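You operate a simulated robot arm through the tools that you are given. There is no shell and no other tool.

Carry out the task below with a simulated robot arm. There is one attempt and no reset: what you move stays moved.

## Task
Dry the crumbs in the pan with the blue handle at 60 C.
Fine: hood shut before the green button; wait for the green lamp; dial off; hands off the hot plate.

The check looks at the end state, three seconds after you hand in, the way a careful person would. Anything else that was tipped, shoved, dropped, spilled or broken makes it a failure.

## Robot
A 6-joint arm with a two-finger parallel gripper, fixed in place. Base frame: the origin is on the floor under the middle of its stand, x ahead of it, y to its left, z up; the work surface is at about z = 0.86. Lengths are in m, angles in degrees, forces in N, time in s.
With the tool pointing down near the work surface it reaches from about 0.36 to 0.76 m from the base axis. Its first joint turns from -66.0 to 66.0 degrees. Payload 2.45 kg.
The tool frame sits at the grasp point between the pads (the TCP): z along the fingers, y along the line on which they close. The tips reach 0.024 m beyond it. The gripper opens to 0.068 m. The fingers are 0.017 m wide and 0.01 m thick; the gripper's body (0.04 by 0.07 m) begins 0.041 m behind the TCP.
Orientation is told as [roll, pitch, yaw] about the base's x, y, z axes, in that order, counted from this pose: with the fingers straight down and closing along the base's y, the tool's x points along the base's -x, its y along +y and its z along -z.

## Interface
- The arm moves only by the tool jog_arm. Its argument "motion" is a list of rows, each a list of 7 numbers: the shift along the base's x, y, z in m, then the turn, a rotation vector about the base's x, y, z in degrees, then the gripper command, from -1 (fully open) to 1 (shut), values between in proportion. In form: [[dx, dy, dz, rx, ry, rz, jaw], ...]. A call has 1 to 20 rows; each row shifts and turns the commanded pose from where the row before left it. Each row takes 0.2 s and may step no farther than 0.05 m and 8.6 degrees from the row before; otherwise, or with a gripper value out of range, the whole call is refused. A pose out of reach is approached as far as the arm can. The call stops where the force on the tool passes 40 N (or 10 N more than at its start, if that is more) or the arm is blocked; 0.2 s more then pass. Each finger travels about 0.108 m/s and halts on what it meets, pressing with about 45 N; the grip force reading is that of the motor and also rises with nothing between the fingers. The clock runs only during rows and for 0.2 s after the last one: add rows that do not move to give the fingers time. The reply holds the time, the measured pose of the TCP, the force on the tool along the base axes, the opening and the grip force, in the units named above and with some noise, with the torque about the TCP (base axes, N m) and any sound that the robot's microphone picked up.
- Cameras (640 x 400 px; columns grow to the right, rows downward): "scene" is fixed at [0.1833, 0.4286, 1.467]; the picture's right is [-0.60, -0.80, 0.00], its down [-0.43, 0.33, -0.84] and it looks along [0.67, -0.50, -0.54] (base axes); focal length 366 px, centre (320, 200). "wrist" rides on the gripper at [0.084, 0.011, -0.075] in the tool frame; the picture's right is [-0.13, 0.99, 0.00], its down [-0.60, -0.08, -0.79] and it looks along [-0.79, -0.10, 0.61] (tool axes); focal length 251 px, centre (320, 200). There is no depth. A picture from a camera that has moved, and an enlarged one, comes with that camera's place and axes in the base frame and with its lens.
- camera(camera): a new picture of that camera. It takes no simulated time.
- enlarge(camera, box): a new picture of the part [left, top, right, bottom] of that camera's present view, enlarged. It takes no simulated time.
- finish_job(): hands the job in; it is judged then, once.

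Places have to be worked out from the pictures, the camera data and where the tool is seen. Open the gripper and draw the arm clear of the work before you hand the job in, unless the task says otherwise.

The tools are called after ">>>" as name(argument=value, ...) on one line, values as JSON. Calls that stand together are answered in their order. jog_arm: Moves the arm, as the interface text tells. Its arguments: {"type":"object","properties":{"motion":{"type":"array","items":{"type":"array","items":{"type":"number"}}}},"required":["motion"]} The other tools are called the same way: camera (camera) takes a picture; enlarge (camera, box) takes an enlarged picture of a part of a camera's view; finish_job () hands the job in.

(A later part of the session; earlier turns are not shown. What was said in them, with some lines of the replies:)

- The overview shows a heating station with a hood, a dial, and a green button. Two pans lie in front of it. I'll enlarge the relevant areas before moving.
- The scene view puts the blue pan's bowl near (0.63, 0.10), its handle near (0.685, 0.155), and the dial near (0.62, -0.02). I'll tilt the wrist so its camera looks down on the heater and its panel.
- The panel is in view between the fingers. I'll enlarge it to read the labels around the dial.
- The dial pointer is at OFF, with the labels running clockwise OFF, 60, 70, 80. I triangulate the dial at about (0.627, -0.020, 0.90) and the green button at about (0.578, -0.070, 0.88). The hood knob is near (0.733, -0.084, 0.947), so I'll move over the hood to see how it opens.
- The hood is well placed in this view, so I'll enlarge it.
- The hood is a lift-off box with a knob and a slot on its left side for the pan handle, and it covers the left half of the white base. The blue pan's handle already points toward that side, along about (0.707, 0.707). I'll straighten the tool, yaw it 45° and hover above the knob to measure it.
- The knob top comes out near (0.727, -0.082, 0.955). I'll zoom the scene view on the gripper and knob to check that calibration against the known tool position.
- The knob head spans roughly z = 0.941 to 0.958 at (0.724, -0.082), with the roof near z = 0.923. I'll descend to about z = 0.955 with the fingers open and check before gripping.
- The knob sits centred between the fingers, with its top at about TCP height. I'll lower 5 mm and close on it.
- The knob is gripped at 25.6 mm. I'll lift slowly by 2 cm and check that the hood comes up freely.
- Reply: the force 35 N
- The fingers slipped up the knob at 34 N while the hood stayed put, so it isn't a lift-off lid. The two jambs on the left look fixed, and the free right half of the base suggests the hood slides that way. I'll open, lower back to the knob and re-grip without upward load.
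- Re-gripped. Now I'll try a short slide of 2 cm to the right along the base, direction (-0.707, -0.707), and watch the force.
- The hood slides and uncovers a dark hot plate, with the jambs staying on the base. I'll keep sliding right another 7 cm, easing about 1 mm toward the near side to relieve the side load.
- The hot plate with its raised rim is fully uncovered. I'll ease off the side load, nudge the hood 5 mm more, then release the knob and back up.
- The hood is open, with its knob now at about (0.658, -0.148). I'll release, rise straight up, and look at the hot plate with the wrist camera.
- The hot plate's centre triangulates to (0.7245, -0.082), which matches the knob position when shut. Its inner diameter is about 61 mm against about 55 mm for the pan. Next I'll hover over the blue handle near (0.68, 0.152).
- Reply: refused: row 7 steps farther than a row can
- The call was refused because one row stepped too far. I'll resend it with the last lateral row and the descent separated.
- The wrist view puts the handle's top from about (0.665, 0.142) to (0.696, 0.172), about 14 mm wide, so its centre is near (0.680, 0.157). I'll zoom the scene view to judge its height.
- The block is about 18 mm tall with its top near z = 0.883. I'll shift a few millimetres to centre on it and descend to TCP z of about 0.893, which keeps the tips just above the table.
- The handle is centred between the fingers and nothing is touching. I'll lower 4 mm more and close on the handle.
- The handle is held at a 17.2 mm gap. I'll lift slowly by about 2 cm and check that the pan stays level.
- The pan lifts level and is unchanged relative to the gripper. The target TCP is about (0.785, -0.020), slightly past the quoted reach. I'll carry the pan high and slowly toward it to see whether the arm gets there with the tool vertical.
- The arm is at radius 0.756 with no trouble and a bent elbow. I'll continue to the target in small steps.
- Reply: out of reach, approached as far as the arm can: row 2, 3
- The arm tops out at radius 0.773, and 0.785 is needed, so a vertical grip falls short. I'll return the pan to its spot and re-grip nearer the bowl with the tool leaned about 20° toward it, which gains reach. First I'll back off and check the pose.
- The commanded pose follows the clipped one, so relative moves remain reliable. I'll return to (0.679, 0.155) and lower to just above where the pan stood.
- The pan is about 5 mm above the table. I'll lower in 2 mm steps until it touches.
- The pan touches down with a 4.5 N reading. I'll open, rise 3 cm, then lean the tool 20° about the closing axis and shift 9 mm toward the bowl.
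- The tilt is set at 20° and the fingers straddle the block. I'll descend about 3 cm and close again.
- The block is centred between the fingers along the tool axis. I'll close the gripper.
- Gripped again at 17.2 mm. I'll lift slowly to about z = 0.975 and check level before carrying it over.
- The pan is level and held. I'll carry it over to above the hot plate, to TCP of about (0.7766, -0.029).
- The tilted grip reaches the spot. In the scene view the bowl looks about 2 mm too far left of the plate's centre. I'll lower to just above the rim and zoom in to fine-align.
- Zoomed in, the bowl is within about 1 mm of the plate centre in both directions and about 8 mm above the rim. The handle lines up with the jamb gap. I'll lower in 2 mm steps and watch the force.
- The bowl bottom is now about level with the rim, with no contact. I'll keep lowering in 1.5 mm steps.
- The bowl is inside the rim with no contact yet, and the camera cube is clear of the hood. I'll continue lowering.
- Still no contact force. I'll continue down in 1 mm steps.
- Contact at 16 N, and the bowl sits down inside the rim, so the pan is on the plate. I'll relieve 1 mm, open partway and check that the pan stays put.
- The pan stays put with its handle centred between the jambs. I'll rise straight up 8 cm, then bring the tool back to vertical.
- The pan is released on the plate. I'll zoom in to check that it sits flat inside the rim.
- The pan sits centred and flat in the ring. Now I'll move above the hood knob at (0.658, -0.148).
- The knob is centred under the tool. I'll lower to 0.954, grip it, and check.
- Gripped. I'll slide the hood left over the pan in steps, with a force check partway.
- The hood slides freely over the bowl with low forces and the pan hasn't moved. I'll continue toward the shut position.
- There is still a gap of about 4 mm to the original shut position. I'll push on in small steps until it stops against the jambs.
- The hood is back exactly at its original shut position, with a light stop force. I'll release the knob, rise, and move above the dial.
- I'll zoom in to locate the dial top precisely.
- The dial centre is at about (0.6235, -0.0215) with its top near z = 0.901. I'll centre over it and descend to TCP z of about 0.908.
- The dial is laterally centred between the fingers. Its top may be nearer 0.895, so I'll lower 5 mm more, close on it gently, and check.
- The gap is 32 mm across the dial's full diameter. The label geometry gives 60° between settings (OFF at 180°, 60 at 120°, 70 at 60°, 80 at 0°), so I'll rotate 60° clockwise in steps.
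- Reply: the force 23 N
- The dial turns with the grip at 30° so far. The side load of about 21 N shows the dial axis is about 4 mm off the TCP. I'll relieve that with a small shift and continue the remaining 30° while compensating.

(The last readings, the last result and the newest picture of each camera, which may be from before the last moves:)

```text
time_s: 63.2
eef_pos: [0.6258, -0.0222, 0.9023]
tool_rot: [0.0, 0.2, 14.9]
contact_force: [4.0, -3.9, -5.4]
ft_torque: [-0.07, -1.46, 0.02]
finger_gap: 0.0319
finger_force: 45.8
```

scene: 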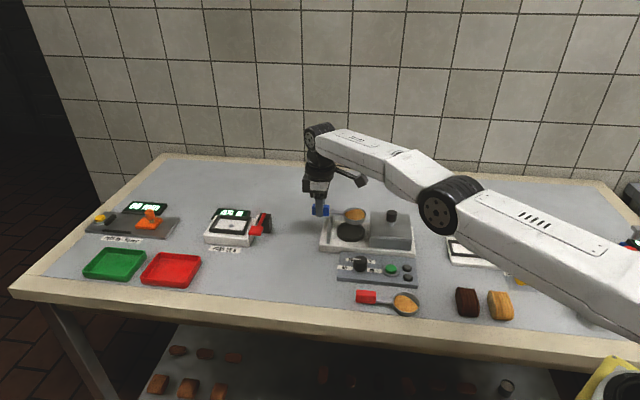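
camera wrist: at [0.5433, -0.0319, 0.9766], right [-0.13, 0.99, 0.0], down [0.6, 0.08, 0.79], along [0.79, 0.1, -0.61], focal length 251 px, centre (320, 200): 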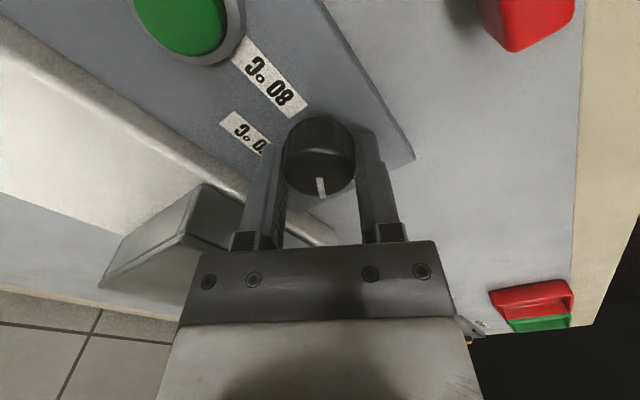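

The side load drops to about 5 N. I'll turn the remaining 30° with the compensating shift.

>>> jog_arm(motion=[[0.0001, -0.0004, 0, 0, 0, -6, 1], [0.0001, -0.0004, 0, 0, 0, -6, 1], [0, -0.0004, 0, 0, 0, -6, 1], [0, -0.0004, 0, 0, 0, -6, 1], [0, -0.0004, 0, 0, 0, -6, 1], [0, 0, 0, 0, 0, 0, 1]])

>>> camera(camera="wrist")

>>> enlarge(camera="scene", box=[320, 220, 420, 290])

```text
time_s: 64.6
eef_pos: [0.6262, -0.0221, 0.9021]
tool_rot: [0.0, 0.0, -15.1]
contact_force: [0.2, 10.0, 0.5]
ft_torque: [-0.21, -0.17, -0.02]
finger_gap: 0.0315
finger_force: 45.0
```

```text
taken
camera wrist: at [0.5493, 0.0097, 0.9769], right [0.38, 0.92, 0.0], down [0.56, -0.23, 0.79], along [0.73, -0.3, -0.61], focal length 251 px, centre (320, 200)
```

wrist: 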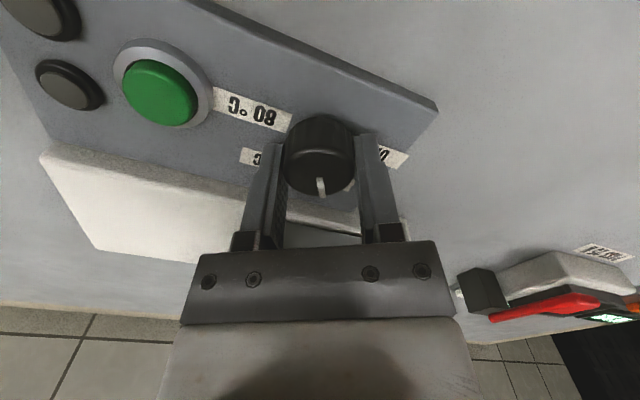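

```text
5.71 times, centred on (370, 255) of scene
camera zoom: at [0.1832, 0.4289, 1.4669], right [-0.6, -0.8, 0.0], down [-0.43, 0.33, -0.84], along [0.67, -0.5, -0.54], focal length 2093 px, centre (34, -114)
```

zoom: 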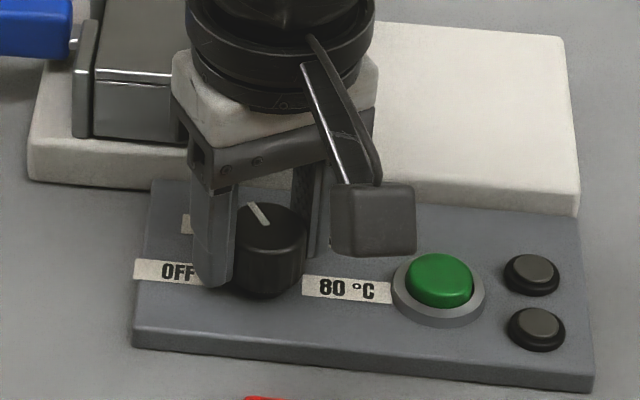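

The pointer now aims at the 60 side. I'll open partway, rise straight up and verify the pointer against the labels.

>>> jog_arm(motion=[[0, 0, 0, 0, 0, 0, 0], [0, 0, 0, 0, 0, 0, -0.4], [0, 0, 0, 0, 0, 0, -0.4], [0, 0, 0.02, 0, 0, 0, -0.4], [0, 0, 0.03, 0, 0, 0, -0.4], [0, 0, 0.04, 0, 0, 0, -0.4], [0, 0, 0.03, 0, 0, 0, -0.4], [0, 0, 0, 0, 0, 0, -0.4]])

>>> camera(camera="wrist")

>>> enlarge(camera="scene", box=[340, 245, 420, 290])

```text
time_s: 66.4
eef_pos: [0.6257, -0.0229, 1.0225]
tool_rot: [0.0, 0.1, -14.9]
contact_force: [-0.4, 0.6, -0.3]
ft_torque: [0.01, 0.0, 0.0]
finger_gap: 0.0476
finger_force: 0.0
```

```text
taken
camera wrist: at [0.5489, 0.0094, 1.0971], right [0.38, 0.92, 0.0], down [0.56, -0.23, 0.79], along [0.73, -0.3, -0.61], focal length 251 px, centre (320, 200)
```

wrist: 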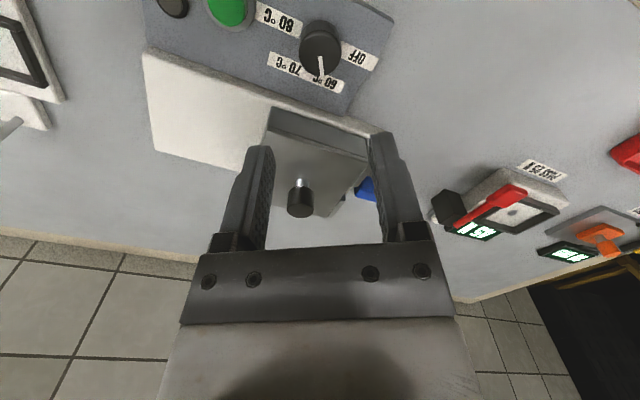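

```text
8.00 times, centred on (380, 268) of scene
camera zoom: at [0.1833, 0.4286, 1.467], right [-0.6, -0.8, 0.0], down [-0.43, 0.33, -0.84], along [0.67, -0.5, -0.54], focal length 2930 px, centre (-160, -340)
```

zoom: 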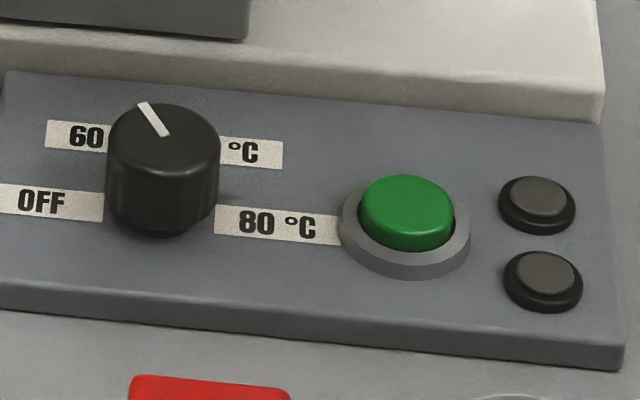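

>>> enlarge(camera="wrist", box=[240, 0, 400, 110])

```text
3.64 times, centred on (320, 55) of wrist
camera zoom: at [0.5489, 0.0094, 1.0971], right [0.38, 0.92, 0.0], down [0.56, -0.23, 0.79], along [0.73, -0.3, -0.61], focal length 914 px, centre (320, 727)
```

zoom: 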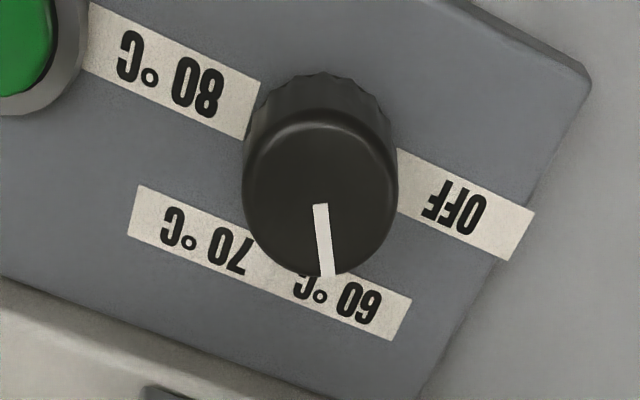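

The pointer is squarely on 60 °C and the hood is shut. I'll close the fingers and hover above the green button near (0.577, -0.070) to localise it.

>>> jog_arm(motion=[[-0.024, -0.024, -0.01, 0, 0, 0, 0.5], [-0.024, -0.024, -0.01, 0, 0, 0, 1], [0, 0, -0.02, 0, 0, 0, 1], [0, 0, 0, 0, 0, 0, 1]])

>>> camera(camera="wrist")

>>> enlarge(camera="scene", box=[340, 205, 430, 290])

```text
time_s: 67.4
eef_pos: [0.5787, -0.072, 0.9822]
tool_rot: [0.1, 0.0, -15.0]
contact_force: [0.4, -0.8, -0.5]
ft_torque: [0.01, -0.05, 0.01]
finger_gap: 0.0
finger_force: 23.0
```

```text
taken
camera wrist: at [0.5009, -0.0389, 1.0571], right [0.38, 0.92, 0.0], down [0.56, -0.23, 0.79], along [0.73, -0.3, -0.61], focal length 251 px, centre (320, 200)
```

wrist: 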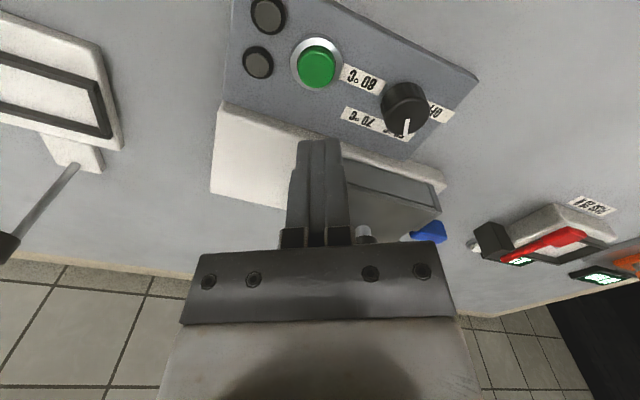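

```text
4.71 times, centred on (385, 248) of scene
camera zoom: at [0.1833, 0.4286, 1.467], right [-0.6, -0.8, 0.0], down [-0.43, 0.33, -0.84], along [0.67, -0.5, -0.54], focal length 1723 px, centre (14, -24)
```

zoom: 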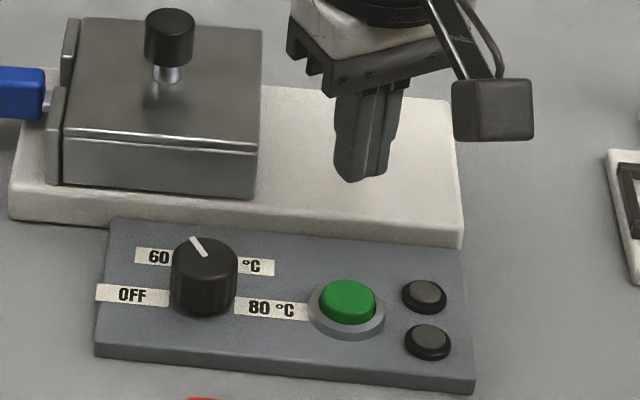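

The button centre is at about (0.576, -0.071). I'll shift slightly and descend to just above it.

>>> jog_arm(motion=[[-0.0025, 0.001, -0.025, 0, 0, 0, 1], [0, 0, -0.025, 0, 0, 0, 1], [0, 0, -0.01, 0, 0, 0, 1], [0, 0, 0, 0, 0, 0, 1]])

>>> camera(camera="wrist")

>>> enlarge(camera="scene", box=[350, 225, 430, 290])

```text
time_s: 68.4
eef_pos: [0.5757, -0.0709, 0.9225]
tool_rot: [0.0, 0.0, -15.0]
contact_force: [-0.3, -0.3, 0.2]
ft_torque: [0.02, -0.01, -0.03]
finger_gap: 0.0
finger_force: 23.1
```

```text
taken
camera wrist: at [0.4991, -0.0382, 0.9968], right [0.38, 0.92, 0.0], down [0.56, -0.23, 0.79], along [0.73, -0.3, -0.61], focal length 251 px, centre (320, 200)
```

wrist: 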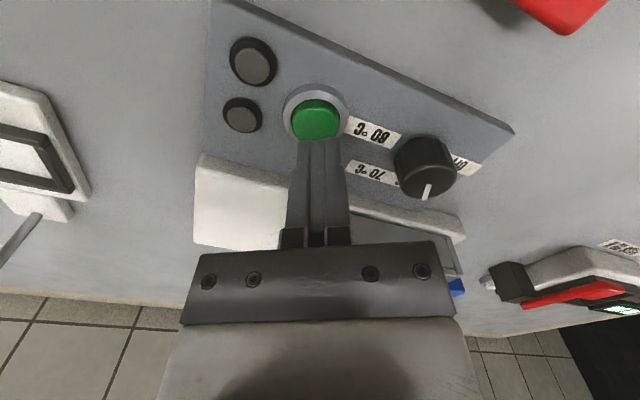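

```text
6.15 times, centred on (390, 258) of scene
camera zoom: at [0.1833, 0.4286, 1.467], right [-0.6, -0.8, 0.0], down [-0.43, 0.33, -0.84], along [0.67, -0.5, -0.54], focal length 2254 px, centre (-111, -154)
```

zoom: 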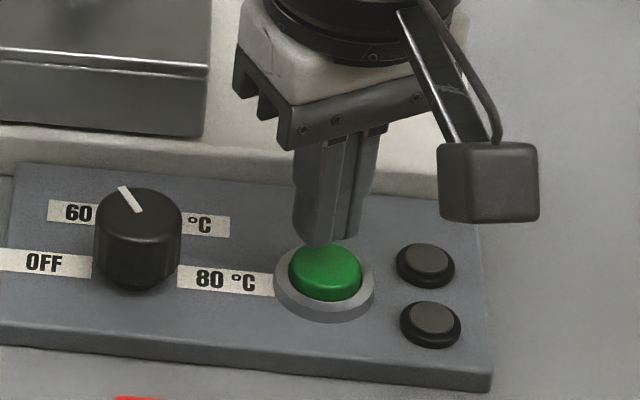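

The tips are centred over the button, about 1 cm above it. I'll press down in small steps.

>>> jog_arm(motion=[[0, 0, -0.003, 0, 0, 0, 1], [0, 0, -0.003, 0, 0, 0, 1], [0, 0, -0.002, 0, 0, 0, 1], [0, 0, -0.002, 0, 0, 0, 1], [0, 0, -0.002, 0, 0, 0, 1]])

>>> enlarge(camera="scene", box=[350, 225, 430, 290])

```text
time_s: 69.6
eef_pos: [0.5753, -0.0704, 0.9105]
tool_rot: [-0.1, 0.0, -15.0]
contact_force: [0.3, -0.5, -0.1]
ft_torque: [0.03, -0.02, 0.01]
finger_gap: 0.0003
finger_force: 23.1
```

```text
6.15 times, centred on (390, 258) of scene
camera zoom: at [0.1833, 0.4286, 1.467], right [-0.6, -0.8, 0.0], down [-0.43, 0.33, -0.84], along [0.67, -0.5, -0.54], focal length 2254 px, centre (-111, -154)
```

zoom: 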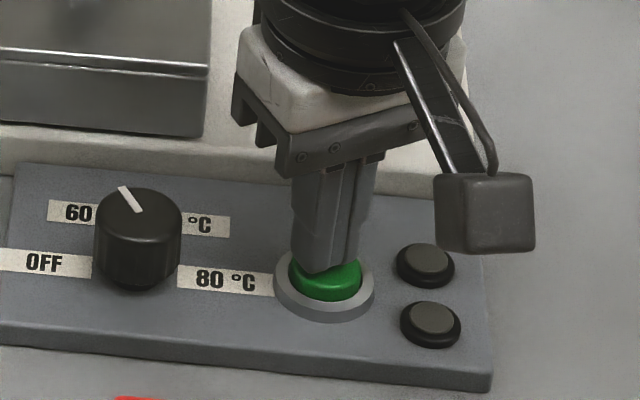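

No contact yet at z = 0.9105, with the tips right at the button. I'll continue in 1.5 mm steps.

>>> jog_arm(motion=[[0, 0, -0.0015, 0, 0, 0, 1], [0, 0, -0.0015, 0, 0, 0, 1], [0, 0, -0.0015, 0, 0, 0, 1]])

>>> enlarge(camera="scene", box=[350, 225, 430, 290])

```text
time_s: 70.4
eef_pos: [0.5759, -0.0694, 0.9055]
tool_rot: [0.0, -0.1, -15.0]
contact_force: [-0.3, -0.2, 1.2]
ft_torque: [-0.03, 0.02, 0.0]
finger_gap: 0.0
finger_force: 23.7
```

```text
6.15 times, centred on (390, 258) of scene
camera zoom: at [0.1832, 0.4286, 1.467], right [-0.6, -0.8, 0.0], down [-0.43, 0.33, -0.84], along [0.67, -0.5, -0.54], focal length 2254 px, centre (-111, -154)
```

zoom: 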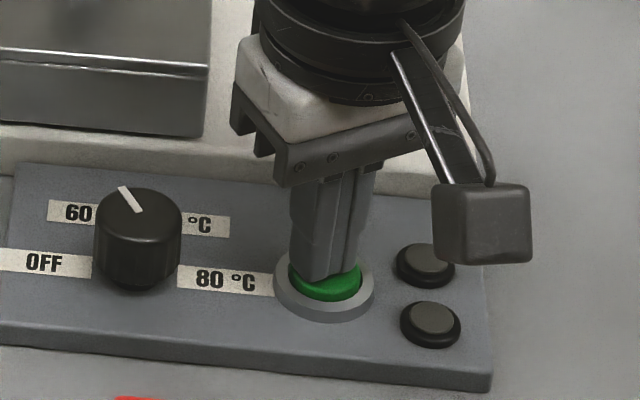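

First light contact, at 1.2 N. I'll keep pressing in 1 mm steps until it actuates or pushes back.

>>> jog_arm(motion=[[0, 0, -0.001, 0, 0, 0, 1], [0, 0, -0.001, 0, 0, 0, 1]])

>>> enlarge(camera="scene", box=[350, 225, 430, 290])

```text
time_s: 71.0
eef_pos: [0.5753, -0.0708, 0.9034]
tool_rot: [-0.1, -0.1, -15.0]
contact_force: [0.2, -1.3, 1.3]
ft_torque: [-0.03, 0.0, -0.05]
finger_gap: 0.0
finger_force: 23.7
heard: click
```

```text
6.15 times, centred on (390, 258) of scene
camera zoom: at [0.1832, 0.4286, 1.467], right [-0.6, -0.8, 0.0], down [-0.43, 0.33, -0.84], along [0.67, -0.5, -0.54], focal length 2254 px, centre (-111, -154)
```

zoom: 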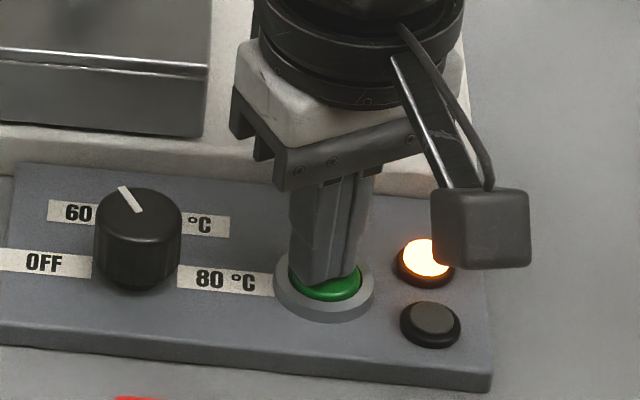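

A click, and the amber lamp is lit, so heating has started. I'll lift off the button and move above the dial while waiting for the green lamp.

>>> jog_arm(motion=[[0, 0, 0.01, 0, 0, 0, 1], [0, 0, 0.03, 0, 0, 0, 1], [0, 0, 0.04, 0, 0, 0, 1], [0.024, 0.024, 0, 0, 0, 0, 1], [0.024, 0.024, 0, 0, 0, 0, -0.4], [0, 0, 0, 0, 0, 0, -0.7], [0, 0, 0, 0, 0, 0, -0.7]])

>>> enlarge(camera="scene", box=[310, 200, 430, 290])

>>> camera(camera="wrist")

```text
time_s: 72.6
eef_pos: [0.6226, -0.0227, 0.9834]
tool_rot: [0.0, 0.0, -15.0]
contact_force: [-0.6, -0.2, -0.1]
ft_torque: [0.0, 0.01, 0.01]
finger_gap: 0.0578
finger_force: 0.1
```

```text
4.44 times, centred on (370, 245) of scene
camera zoom: at [0.1833, 0.4286, 1.467], right [-0.6, -0.8, 0.0], down [-0.43, 0.33, -0.84], along [0.67, -0.5, -0.54], focal length 1628 px, centre (98, 0)
```

zoom: 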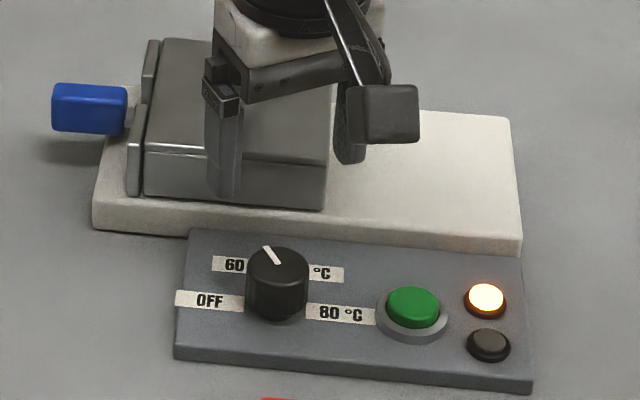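

```text
taken
camera wrist: at [0.5464, 0.01, 1.0578], right [0.38, 0.92, 0.0], down [0.56, -0.23, 0.79], along [0.73, -0.3, -0.61], focal length 251 px, centre (320, 200)
```

wrist: 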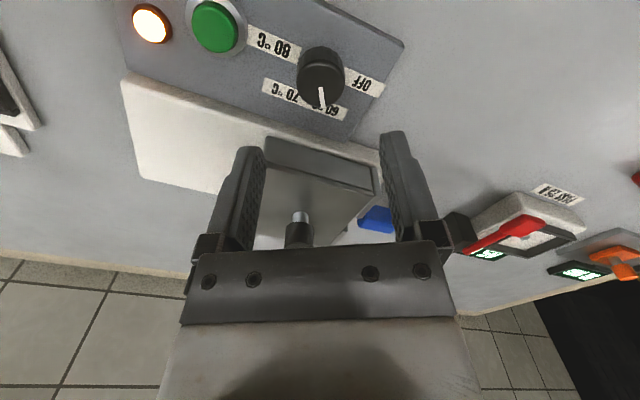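

Amber is lit and green is still dark, so I'll wait in place.

>>> jog_arm(motion=[[0, 0, 0, 0, 0, 0, -0.7], [0, 0, 0, 0, 0, 0, -0.7], [0, 0, 0, 0, 0, 0, -0.7], [0, 0, 0, 0, 0, 0, -0.7], [0, 0, 0, 0, 0, 0, -0.7], [0, 0, 0, 0, 0, 0, -0.7], [0, 0, 0, 0, 0, 0, -0.7], [0, 0, 0, 0, 0, 0, -0.7], [0, 0, 0, 0, 0, 0, -0.7], [0, 0, 0, 0, 0, 0, -0.7], [0, 0, 0, 0, 0, 0, -0.7], [0, 0, 0, 0, 0, 0, -0.7], [0, 0, 0, 0, 0, 0, -0.7], [0, 0, 0, 0, 0, 0, -0.7], [0, 0, 0, 0, 0, 0, -0.7], [0, 0, 0, 0, 0, 0, -0.7], [0, 0, 0, 0, 0, 0, -0.7], [0, 0, 0, 0, 0, 0, -0.7], [0, 0, 0, 0, 0, 0, -0.7], [0, 0, 0, 0, 0, 0, -0.7]])

>>> enlarge(camera="scene", box=[310, 200, 430, 290])

```text
time_s: 76.8
eef_pos: [0.6231, -0.022, 0.9823]
tool_rot: [0.0, 0.1, -15.0]
contact_force: [-0.6, -0.6, -0.2]
ft_torque: [0.0, -0.01, 0.03]
finger_gap: 0.0581
finger_force: 0.0
```

```text
4.44 times, centred on (370, 245) of scene
camera zoom: at [0.1833, 0.4286, 1.467], right [-0.6, -0.8, 0.0], down [-0.43, 0.33, -0.84], along [0.67, -0.5, -0.54], focal length 1628 px, centre (98, 0)
```

zoom: 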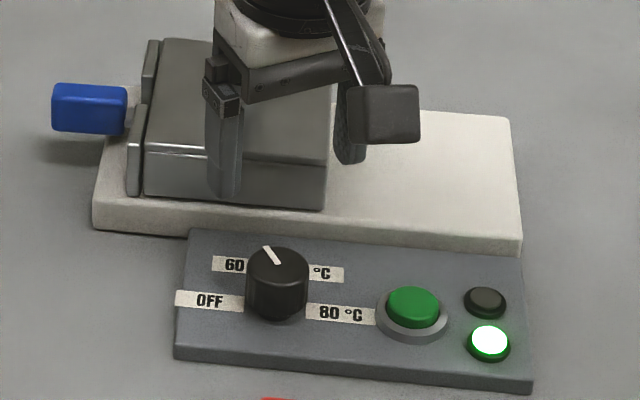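

The green lamp is on. I'm already centred over the dial axis, so I'll descend and grip it to turn it back to OFF.

>>> jog_arm(motion=[[0, 0, -0.03, 0, 0, 0, -0.7], [0, 0, -0.03, 0, 0, 0, -0.7], [0, 0, -0.012, 0, 0, 0, -0.7], [0, 0, -0.006, 0, 0, 0, -0.7], [0, 0, -0.002, 0, 0, 0, -0.5], [0, 0, 0, 0, 0, 0, 0], [0, 0, 0, 0, 0, 0, 0.4], [0, 0, 0, 0, 0, 0, 0.6], [0, 0, 0, 0, 0, 0, 0.6]])

>>> camera(camera="wrist")

```text
time_s: 78.8
eef_pos: [0.6243, -0.0222, 0.9039]
tool_rot: [0.1, -0.1, -15.1]
contact_force: [4.0, 7.9, -4.4]
ft_torque: [-0.26, -0.19, -0.04]
finger_gap: 0.0318
finger_force: 44.8
```

```text
taken
camera wrist: at [0.5469, 0.0102, 0.9778], right [0.38, 0.92, 0.0], down [0.56, -0.23, 0.79], along [0.73, -0.3, -0.61], focal length 251 px, centre (320, 200)
```

wrist: 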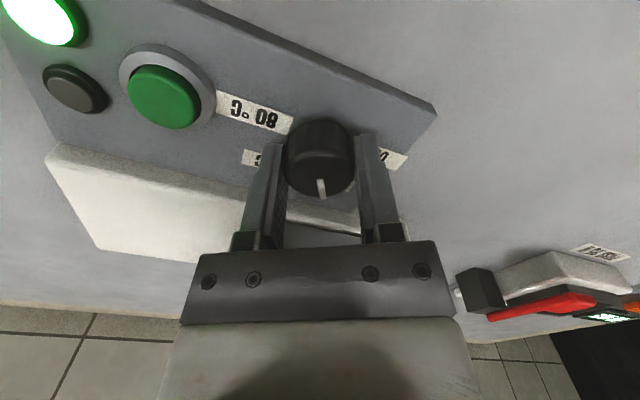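

The dial is gripped at 31.8 mm. I'll turn counter-clockwise 30° first and check the side load.

>>> jog_arm(motion=[[0, 0, 0, 0, 0, 6, 1], [0, 0, 0, 0, 0, 6, 1], [0, 0, 0, 0, 0, 6, 1], [0, 0, 0, 0, 0, 6, 1], [0, 0, 0, 0, 0, 6, 1]])

```text
time_s: 80.0
eef_pos: [0.6239, -0.0214, 0.9042]
tool_rot: [0.0, 0.1, 15.1]
contact_force: [2.7, 16.4, -4.6]
ft_torque: [-0.11, -0.48, -0.06]
finger_gap: 0.0318
finger_force: 44.8
```

A side load of about 16 N along +y. I'll shift 1.2 mm that way to relieve it and finish the remaining 30°.

>>> jog_arm(motion=[[0.0002, 0.0012, 0, 0, 0, 0, 1], [0, 0.0002, 0, 0, 0, 6, 1], [0, 0.0002, 0, 0, 0, 6, 1], [0, 0.0001, 0, 0, 0, 6, 1], [0, 0, 0, 0, 0, 6, 1], [0, 0, 0, 0, 0, 6, 1], [0, 0, 0, 0, 0, 0, 1]])

>>> camera(camera="wrist")

>>> enlarge(camera="scene", box=[310, 200, 430, 290])

```text
time_s: 81.6
eef_pos: [0.6234, -0.0213, 0.903]
tool_rot: [0.1, 0.0, 45.1]
contact_force: [-4.5, -0.8, -5.0]
ft_torque: [-0.15, -0.73, 0.0]
finger_gap: 0.0319
finger_force: 44.9
```

```text
taken
camera wrist: at [0.5581, -0.0729, 0.978], right [-0.61, 0.79, 0.0], down [0.48, 0.37, 0.79], along [0.63, 0.48, -0.61], focal length 251 px, centre (320, 200)
```

wrist: 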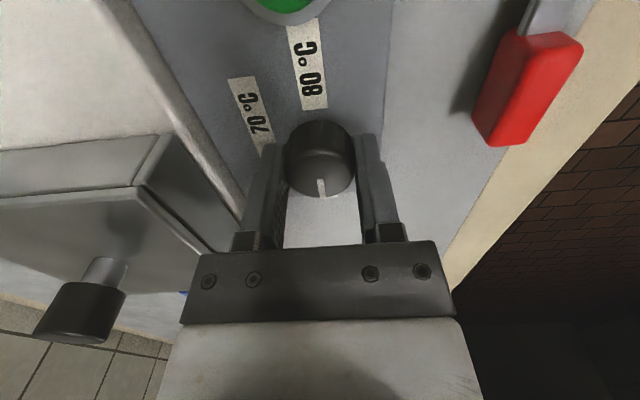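

```text
4.44 times, centred on (370, 245) of scene
camera zoom: at [0.1832, 0.4286, 1.467], right [-0.6, -0.8, 0.0], down [-0.43, 0.33, -0.84], along [0.67, -0.5, -0.54], focal length 1628 px, centre (98, 0)
```

zoom: 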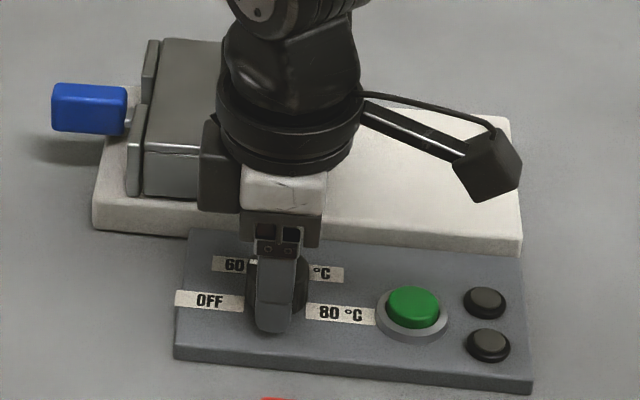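

Both lamps are now off and the pointer is back on the OFF side. I'll release, rise, and verify the pointer.

>>> jog_arm(motion=[[0, 0, 0, 0, 0, 0, 0], [0, 0, 0, 0, 0, 0, -0.5], [0, 0, 0, 0, 0, 0, -0.6], [0, 0, 0.02, 0, 0, 0, -0.6], [0, 0, 0.03, 0, 0, 0, -0.6], [0, 0, 0.04, 0, 0, 0, -1], [0, 0, 0.03, 0, 0, 0, -1], [0, 0, 0, 0, 0, 0, -1]])

>>> enlarge(camera="wrist", box=[240, 0, 400, 110])

>>> enlarge(camera="scene", box=[310, 200, 430, 290])

```text
time_s: 83.4
eef_pos: [0.6245, -0.0215, 1.0244]
tool_rot: [0.0, 0.0, 45.1]
contact_force: [0.3, -0.7, -0.2]
ft_torque: [0.01, -0.01, -0.01]
finger_gap: 0.0679
finger_force: 0.0
```

```text
3.64 times, centred on (320, 55) of wrist
camera zoom: at [0.5578, -0.0725, 1.0983], right [-0.61, 0.79, 0.0], down [0.48, 0.37, 0.79], along [0.63, 0.48, -0.61], focal length 914 px, centre (320, 727)
```

zoom: 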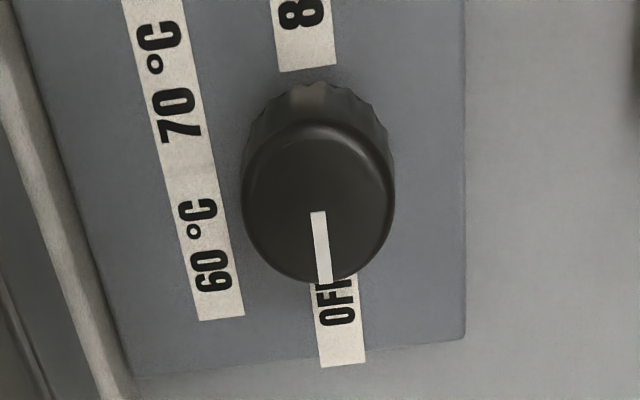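

```text
4.44 times, centred on (370, 245) of scene
camera zoom: at [0.1833, 0.4286, 1.467], right [-0.6, -0.8, 0.0], down [-0.43, 0.33, -0.84], along [0.67, -0.5, -0.54], focal length 1628 px, centre (98, 0)
```

zoom: 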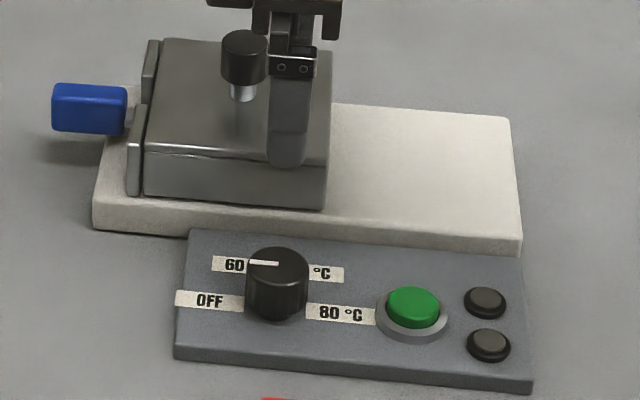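

The dial reads OFF, the hood is shut, and the pan is in place. I'll draw the arm clear, up and back to about the start pose.

>>> jog_arm(motion=[[0, 0, 0.04, 0, 0, 0, -1], [-0.02, 0, 0.04, 0, 0, -7.5, -1], [-0.035, 0, 0.03, 0, 0, -7.5, -1], [-0.035, 0, 0.02, 0, 0, -7.5, -1], [-0.035, 0, 0.01, 0, 0, -7.5, -1], [-0.035, 0, 0, 0, 0, -7.5, -1], [-0.03, 0, 0, 0, 0, -7.5, -1], [0, 0, 0, 0, 0, 0, -1]])

>>> camera(camera="scene")

>>> camera(camera="wrist")

```text
time_s: 85.2
eef_pos: [0.4324, -0.02, 1.1642]
tool_rot: [0.0, 0.0, -0.1]
contact_force: [-0.1, -0.5, 0.0]
ft_torque: [-0.01, 0.0, -0.01]
finger_gap: 0.0679
finger_force: 0.0
```

```text
taken
```

scene: 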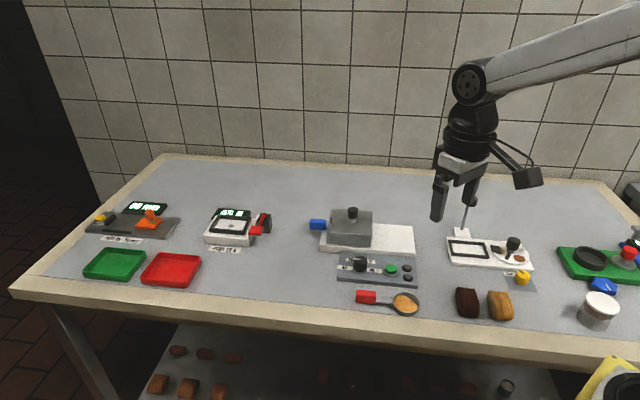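

```text
taken
camera wrist: at [0.3504, -0.0095, 1.2381], right [0.13, 0.99, 0.0], down [0.6, -0.08, 0.79], along [0.79, -0.1, -0.61], focal length 251 px, centre (320, 200)
```

wrist: 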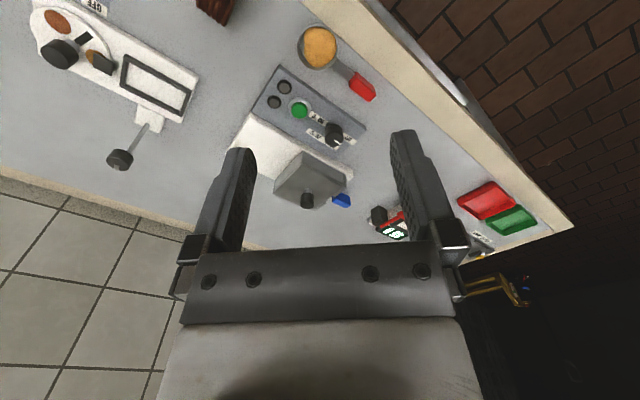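

The arm is clear with the gripper open. The blue pan sits under the shut hood, the dial is at OFF with the lamps out, and everything else is where it was. I'll hand in the job.

>>> finish_job()

```text
The job is handed in.
```

The crumbs in the blue-handled pan went through a full drying cycle at 60 °C, and the job is handed in. I didn't open the hood to look at them afterwards, so I'm relying on the green lamp for that.

- **Order:** I slid the hood open, set the pan on the hot plate and shut the hood again. Then I turned the dial to 60 °C and pressed the green button. The amber lamp came on, and I waited for the green one.
- **Shutdown:** After the green lamp I turned the dial back to OFF, and both lamps are out. The pan is still on the plate under the shut hood.
- **Hot plate:** The gripper touched only the pan handle, hood knob, dial and button.
- **Re-grip:** With a vertical grip the arm could not reach the plate, so I put the pan back on its spot and picked it up again with the tool tilted. I saw no crumbs spill.
- **Hood knob:** At first I tried to lift the hood. It doesn't lift, and the fingers slipped on the knob at about 34 N; the hood itself didn't move.

Nothing else on the table appears moved in the last picture.
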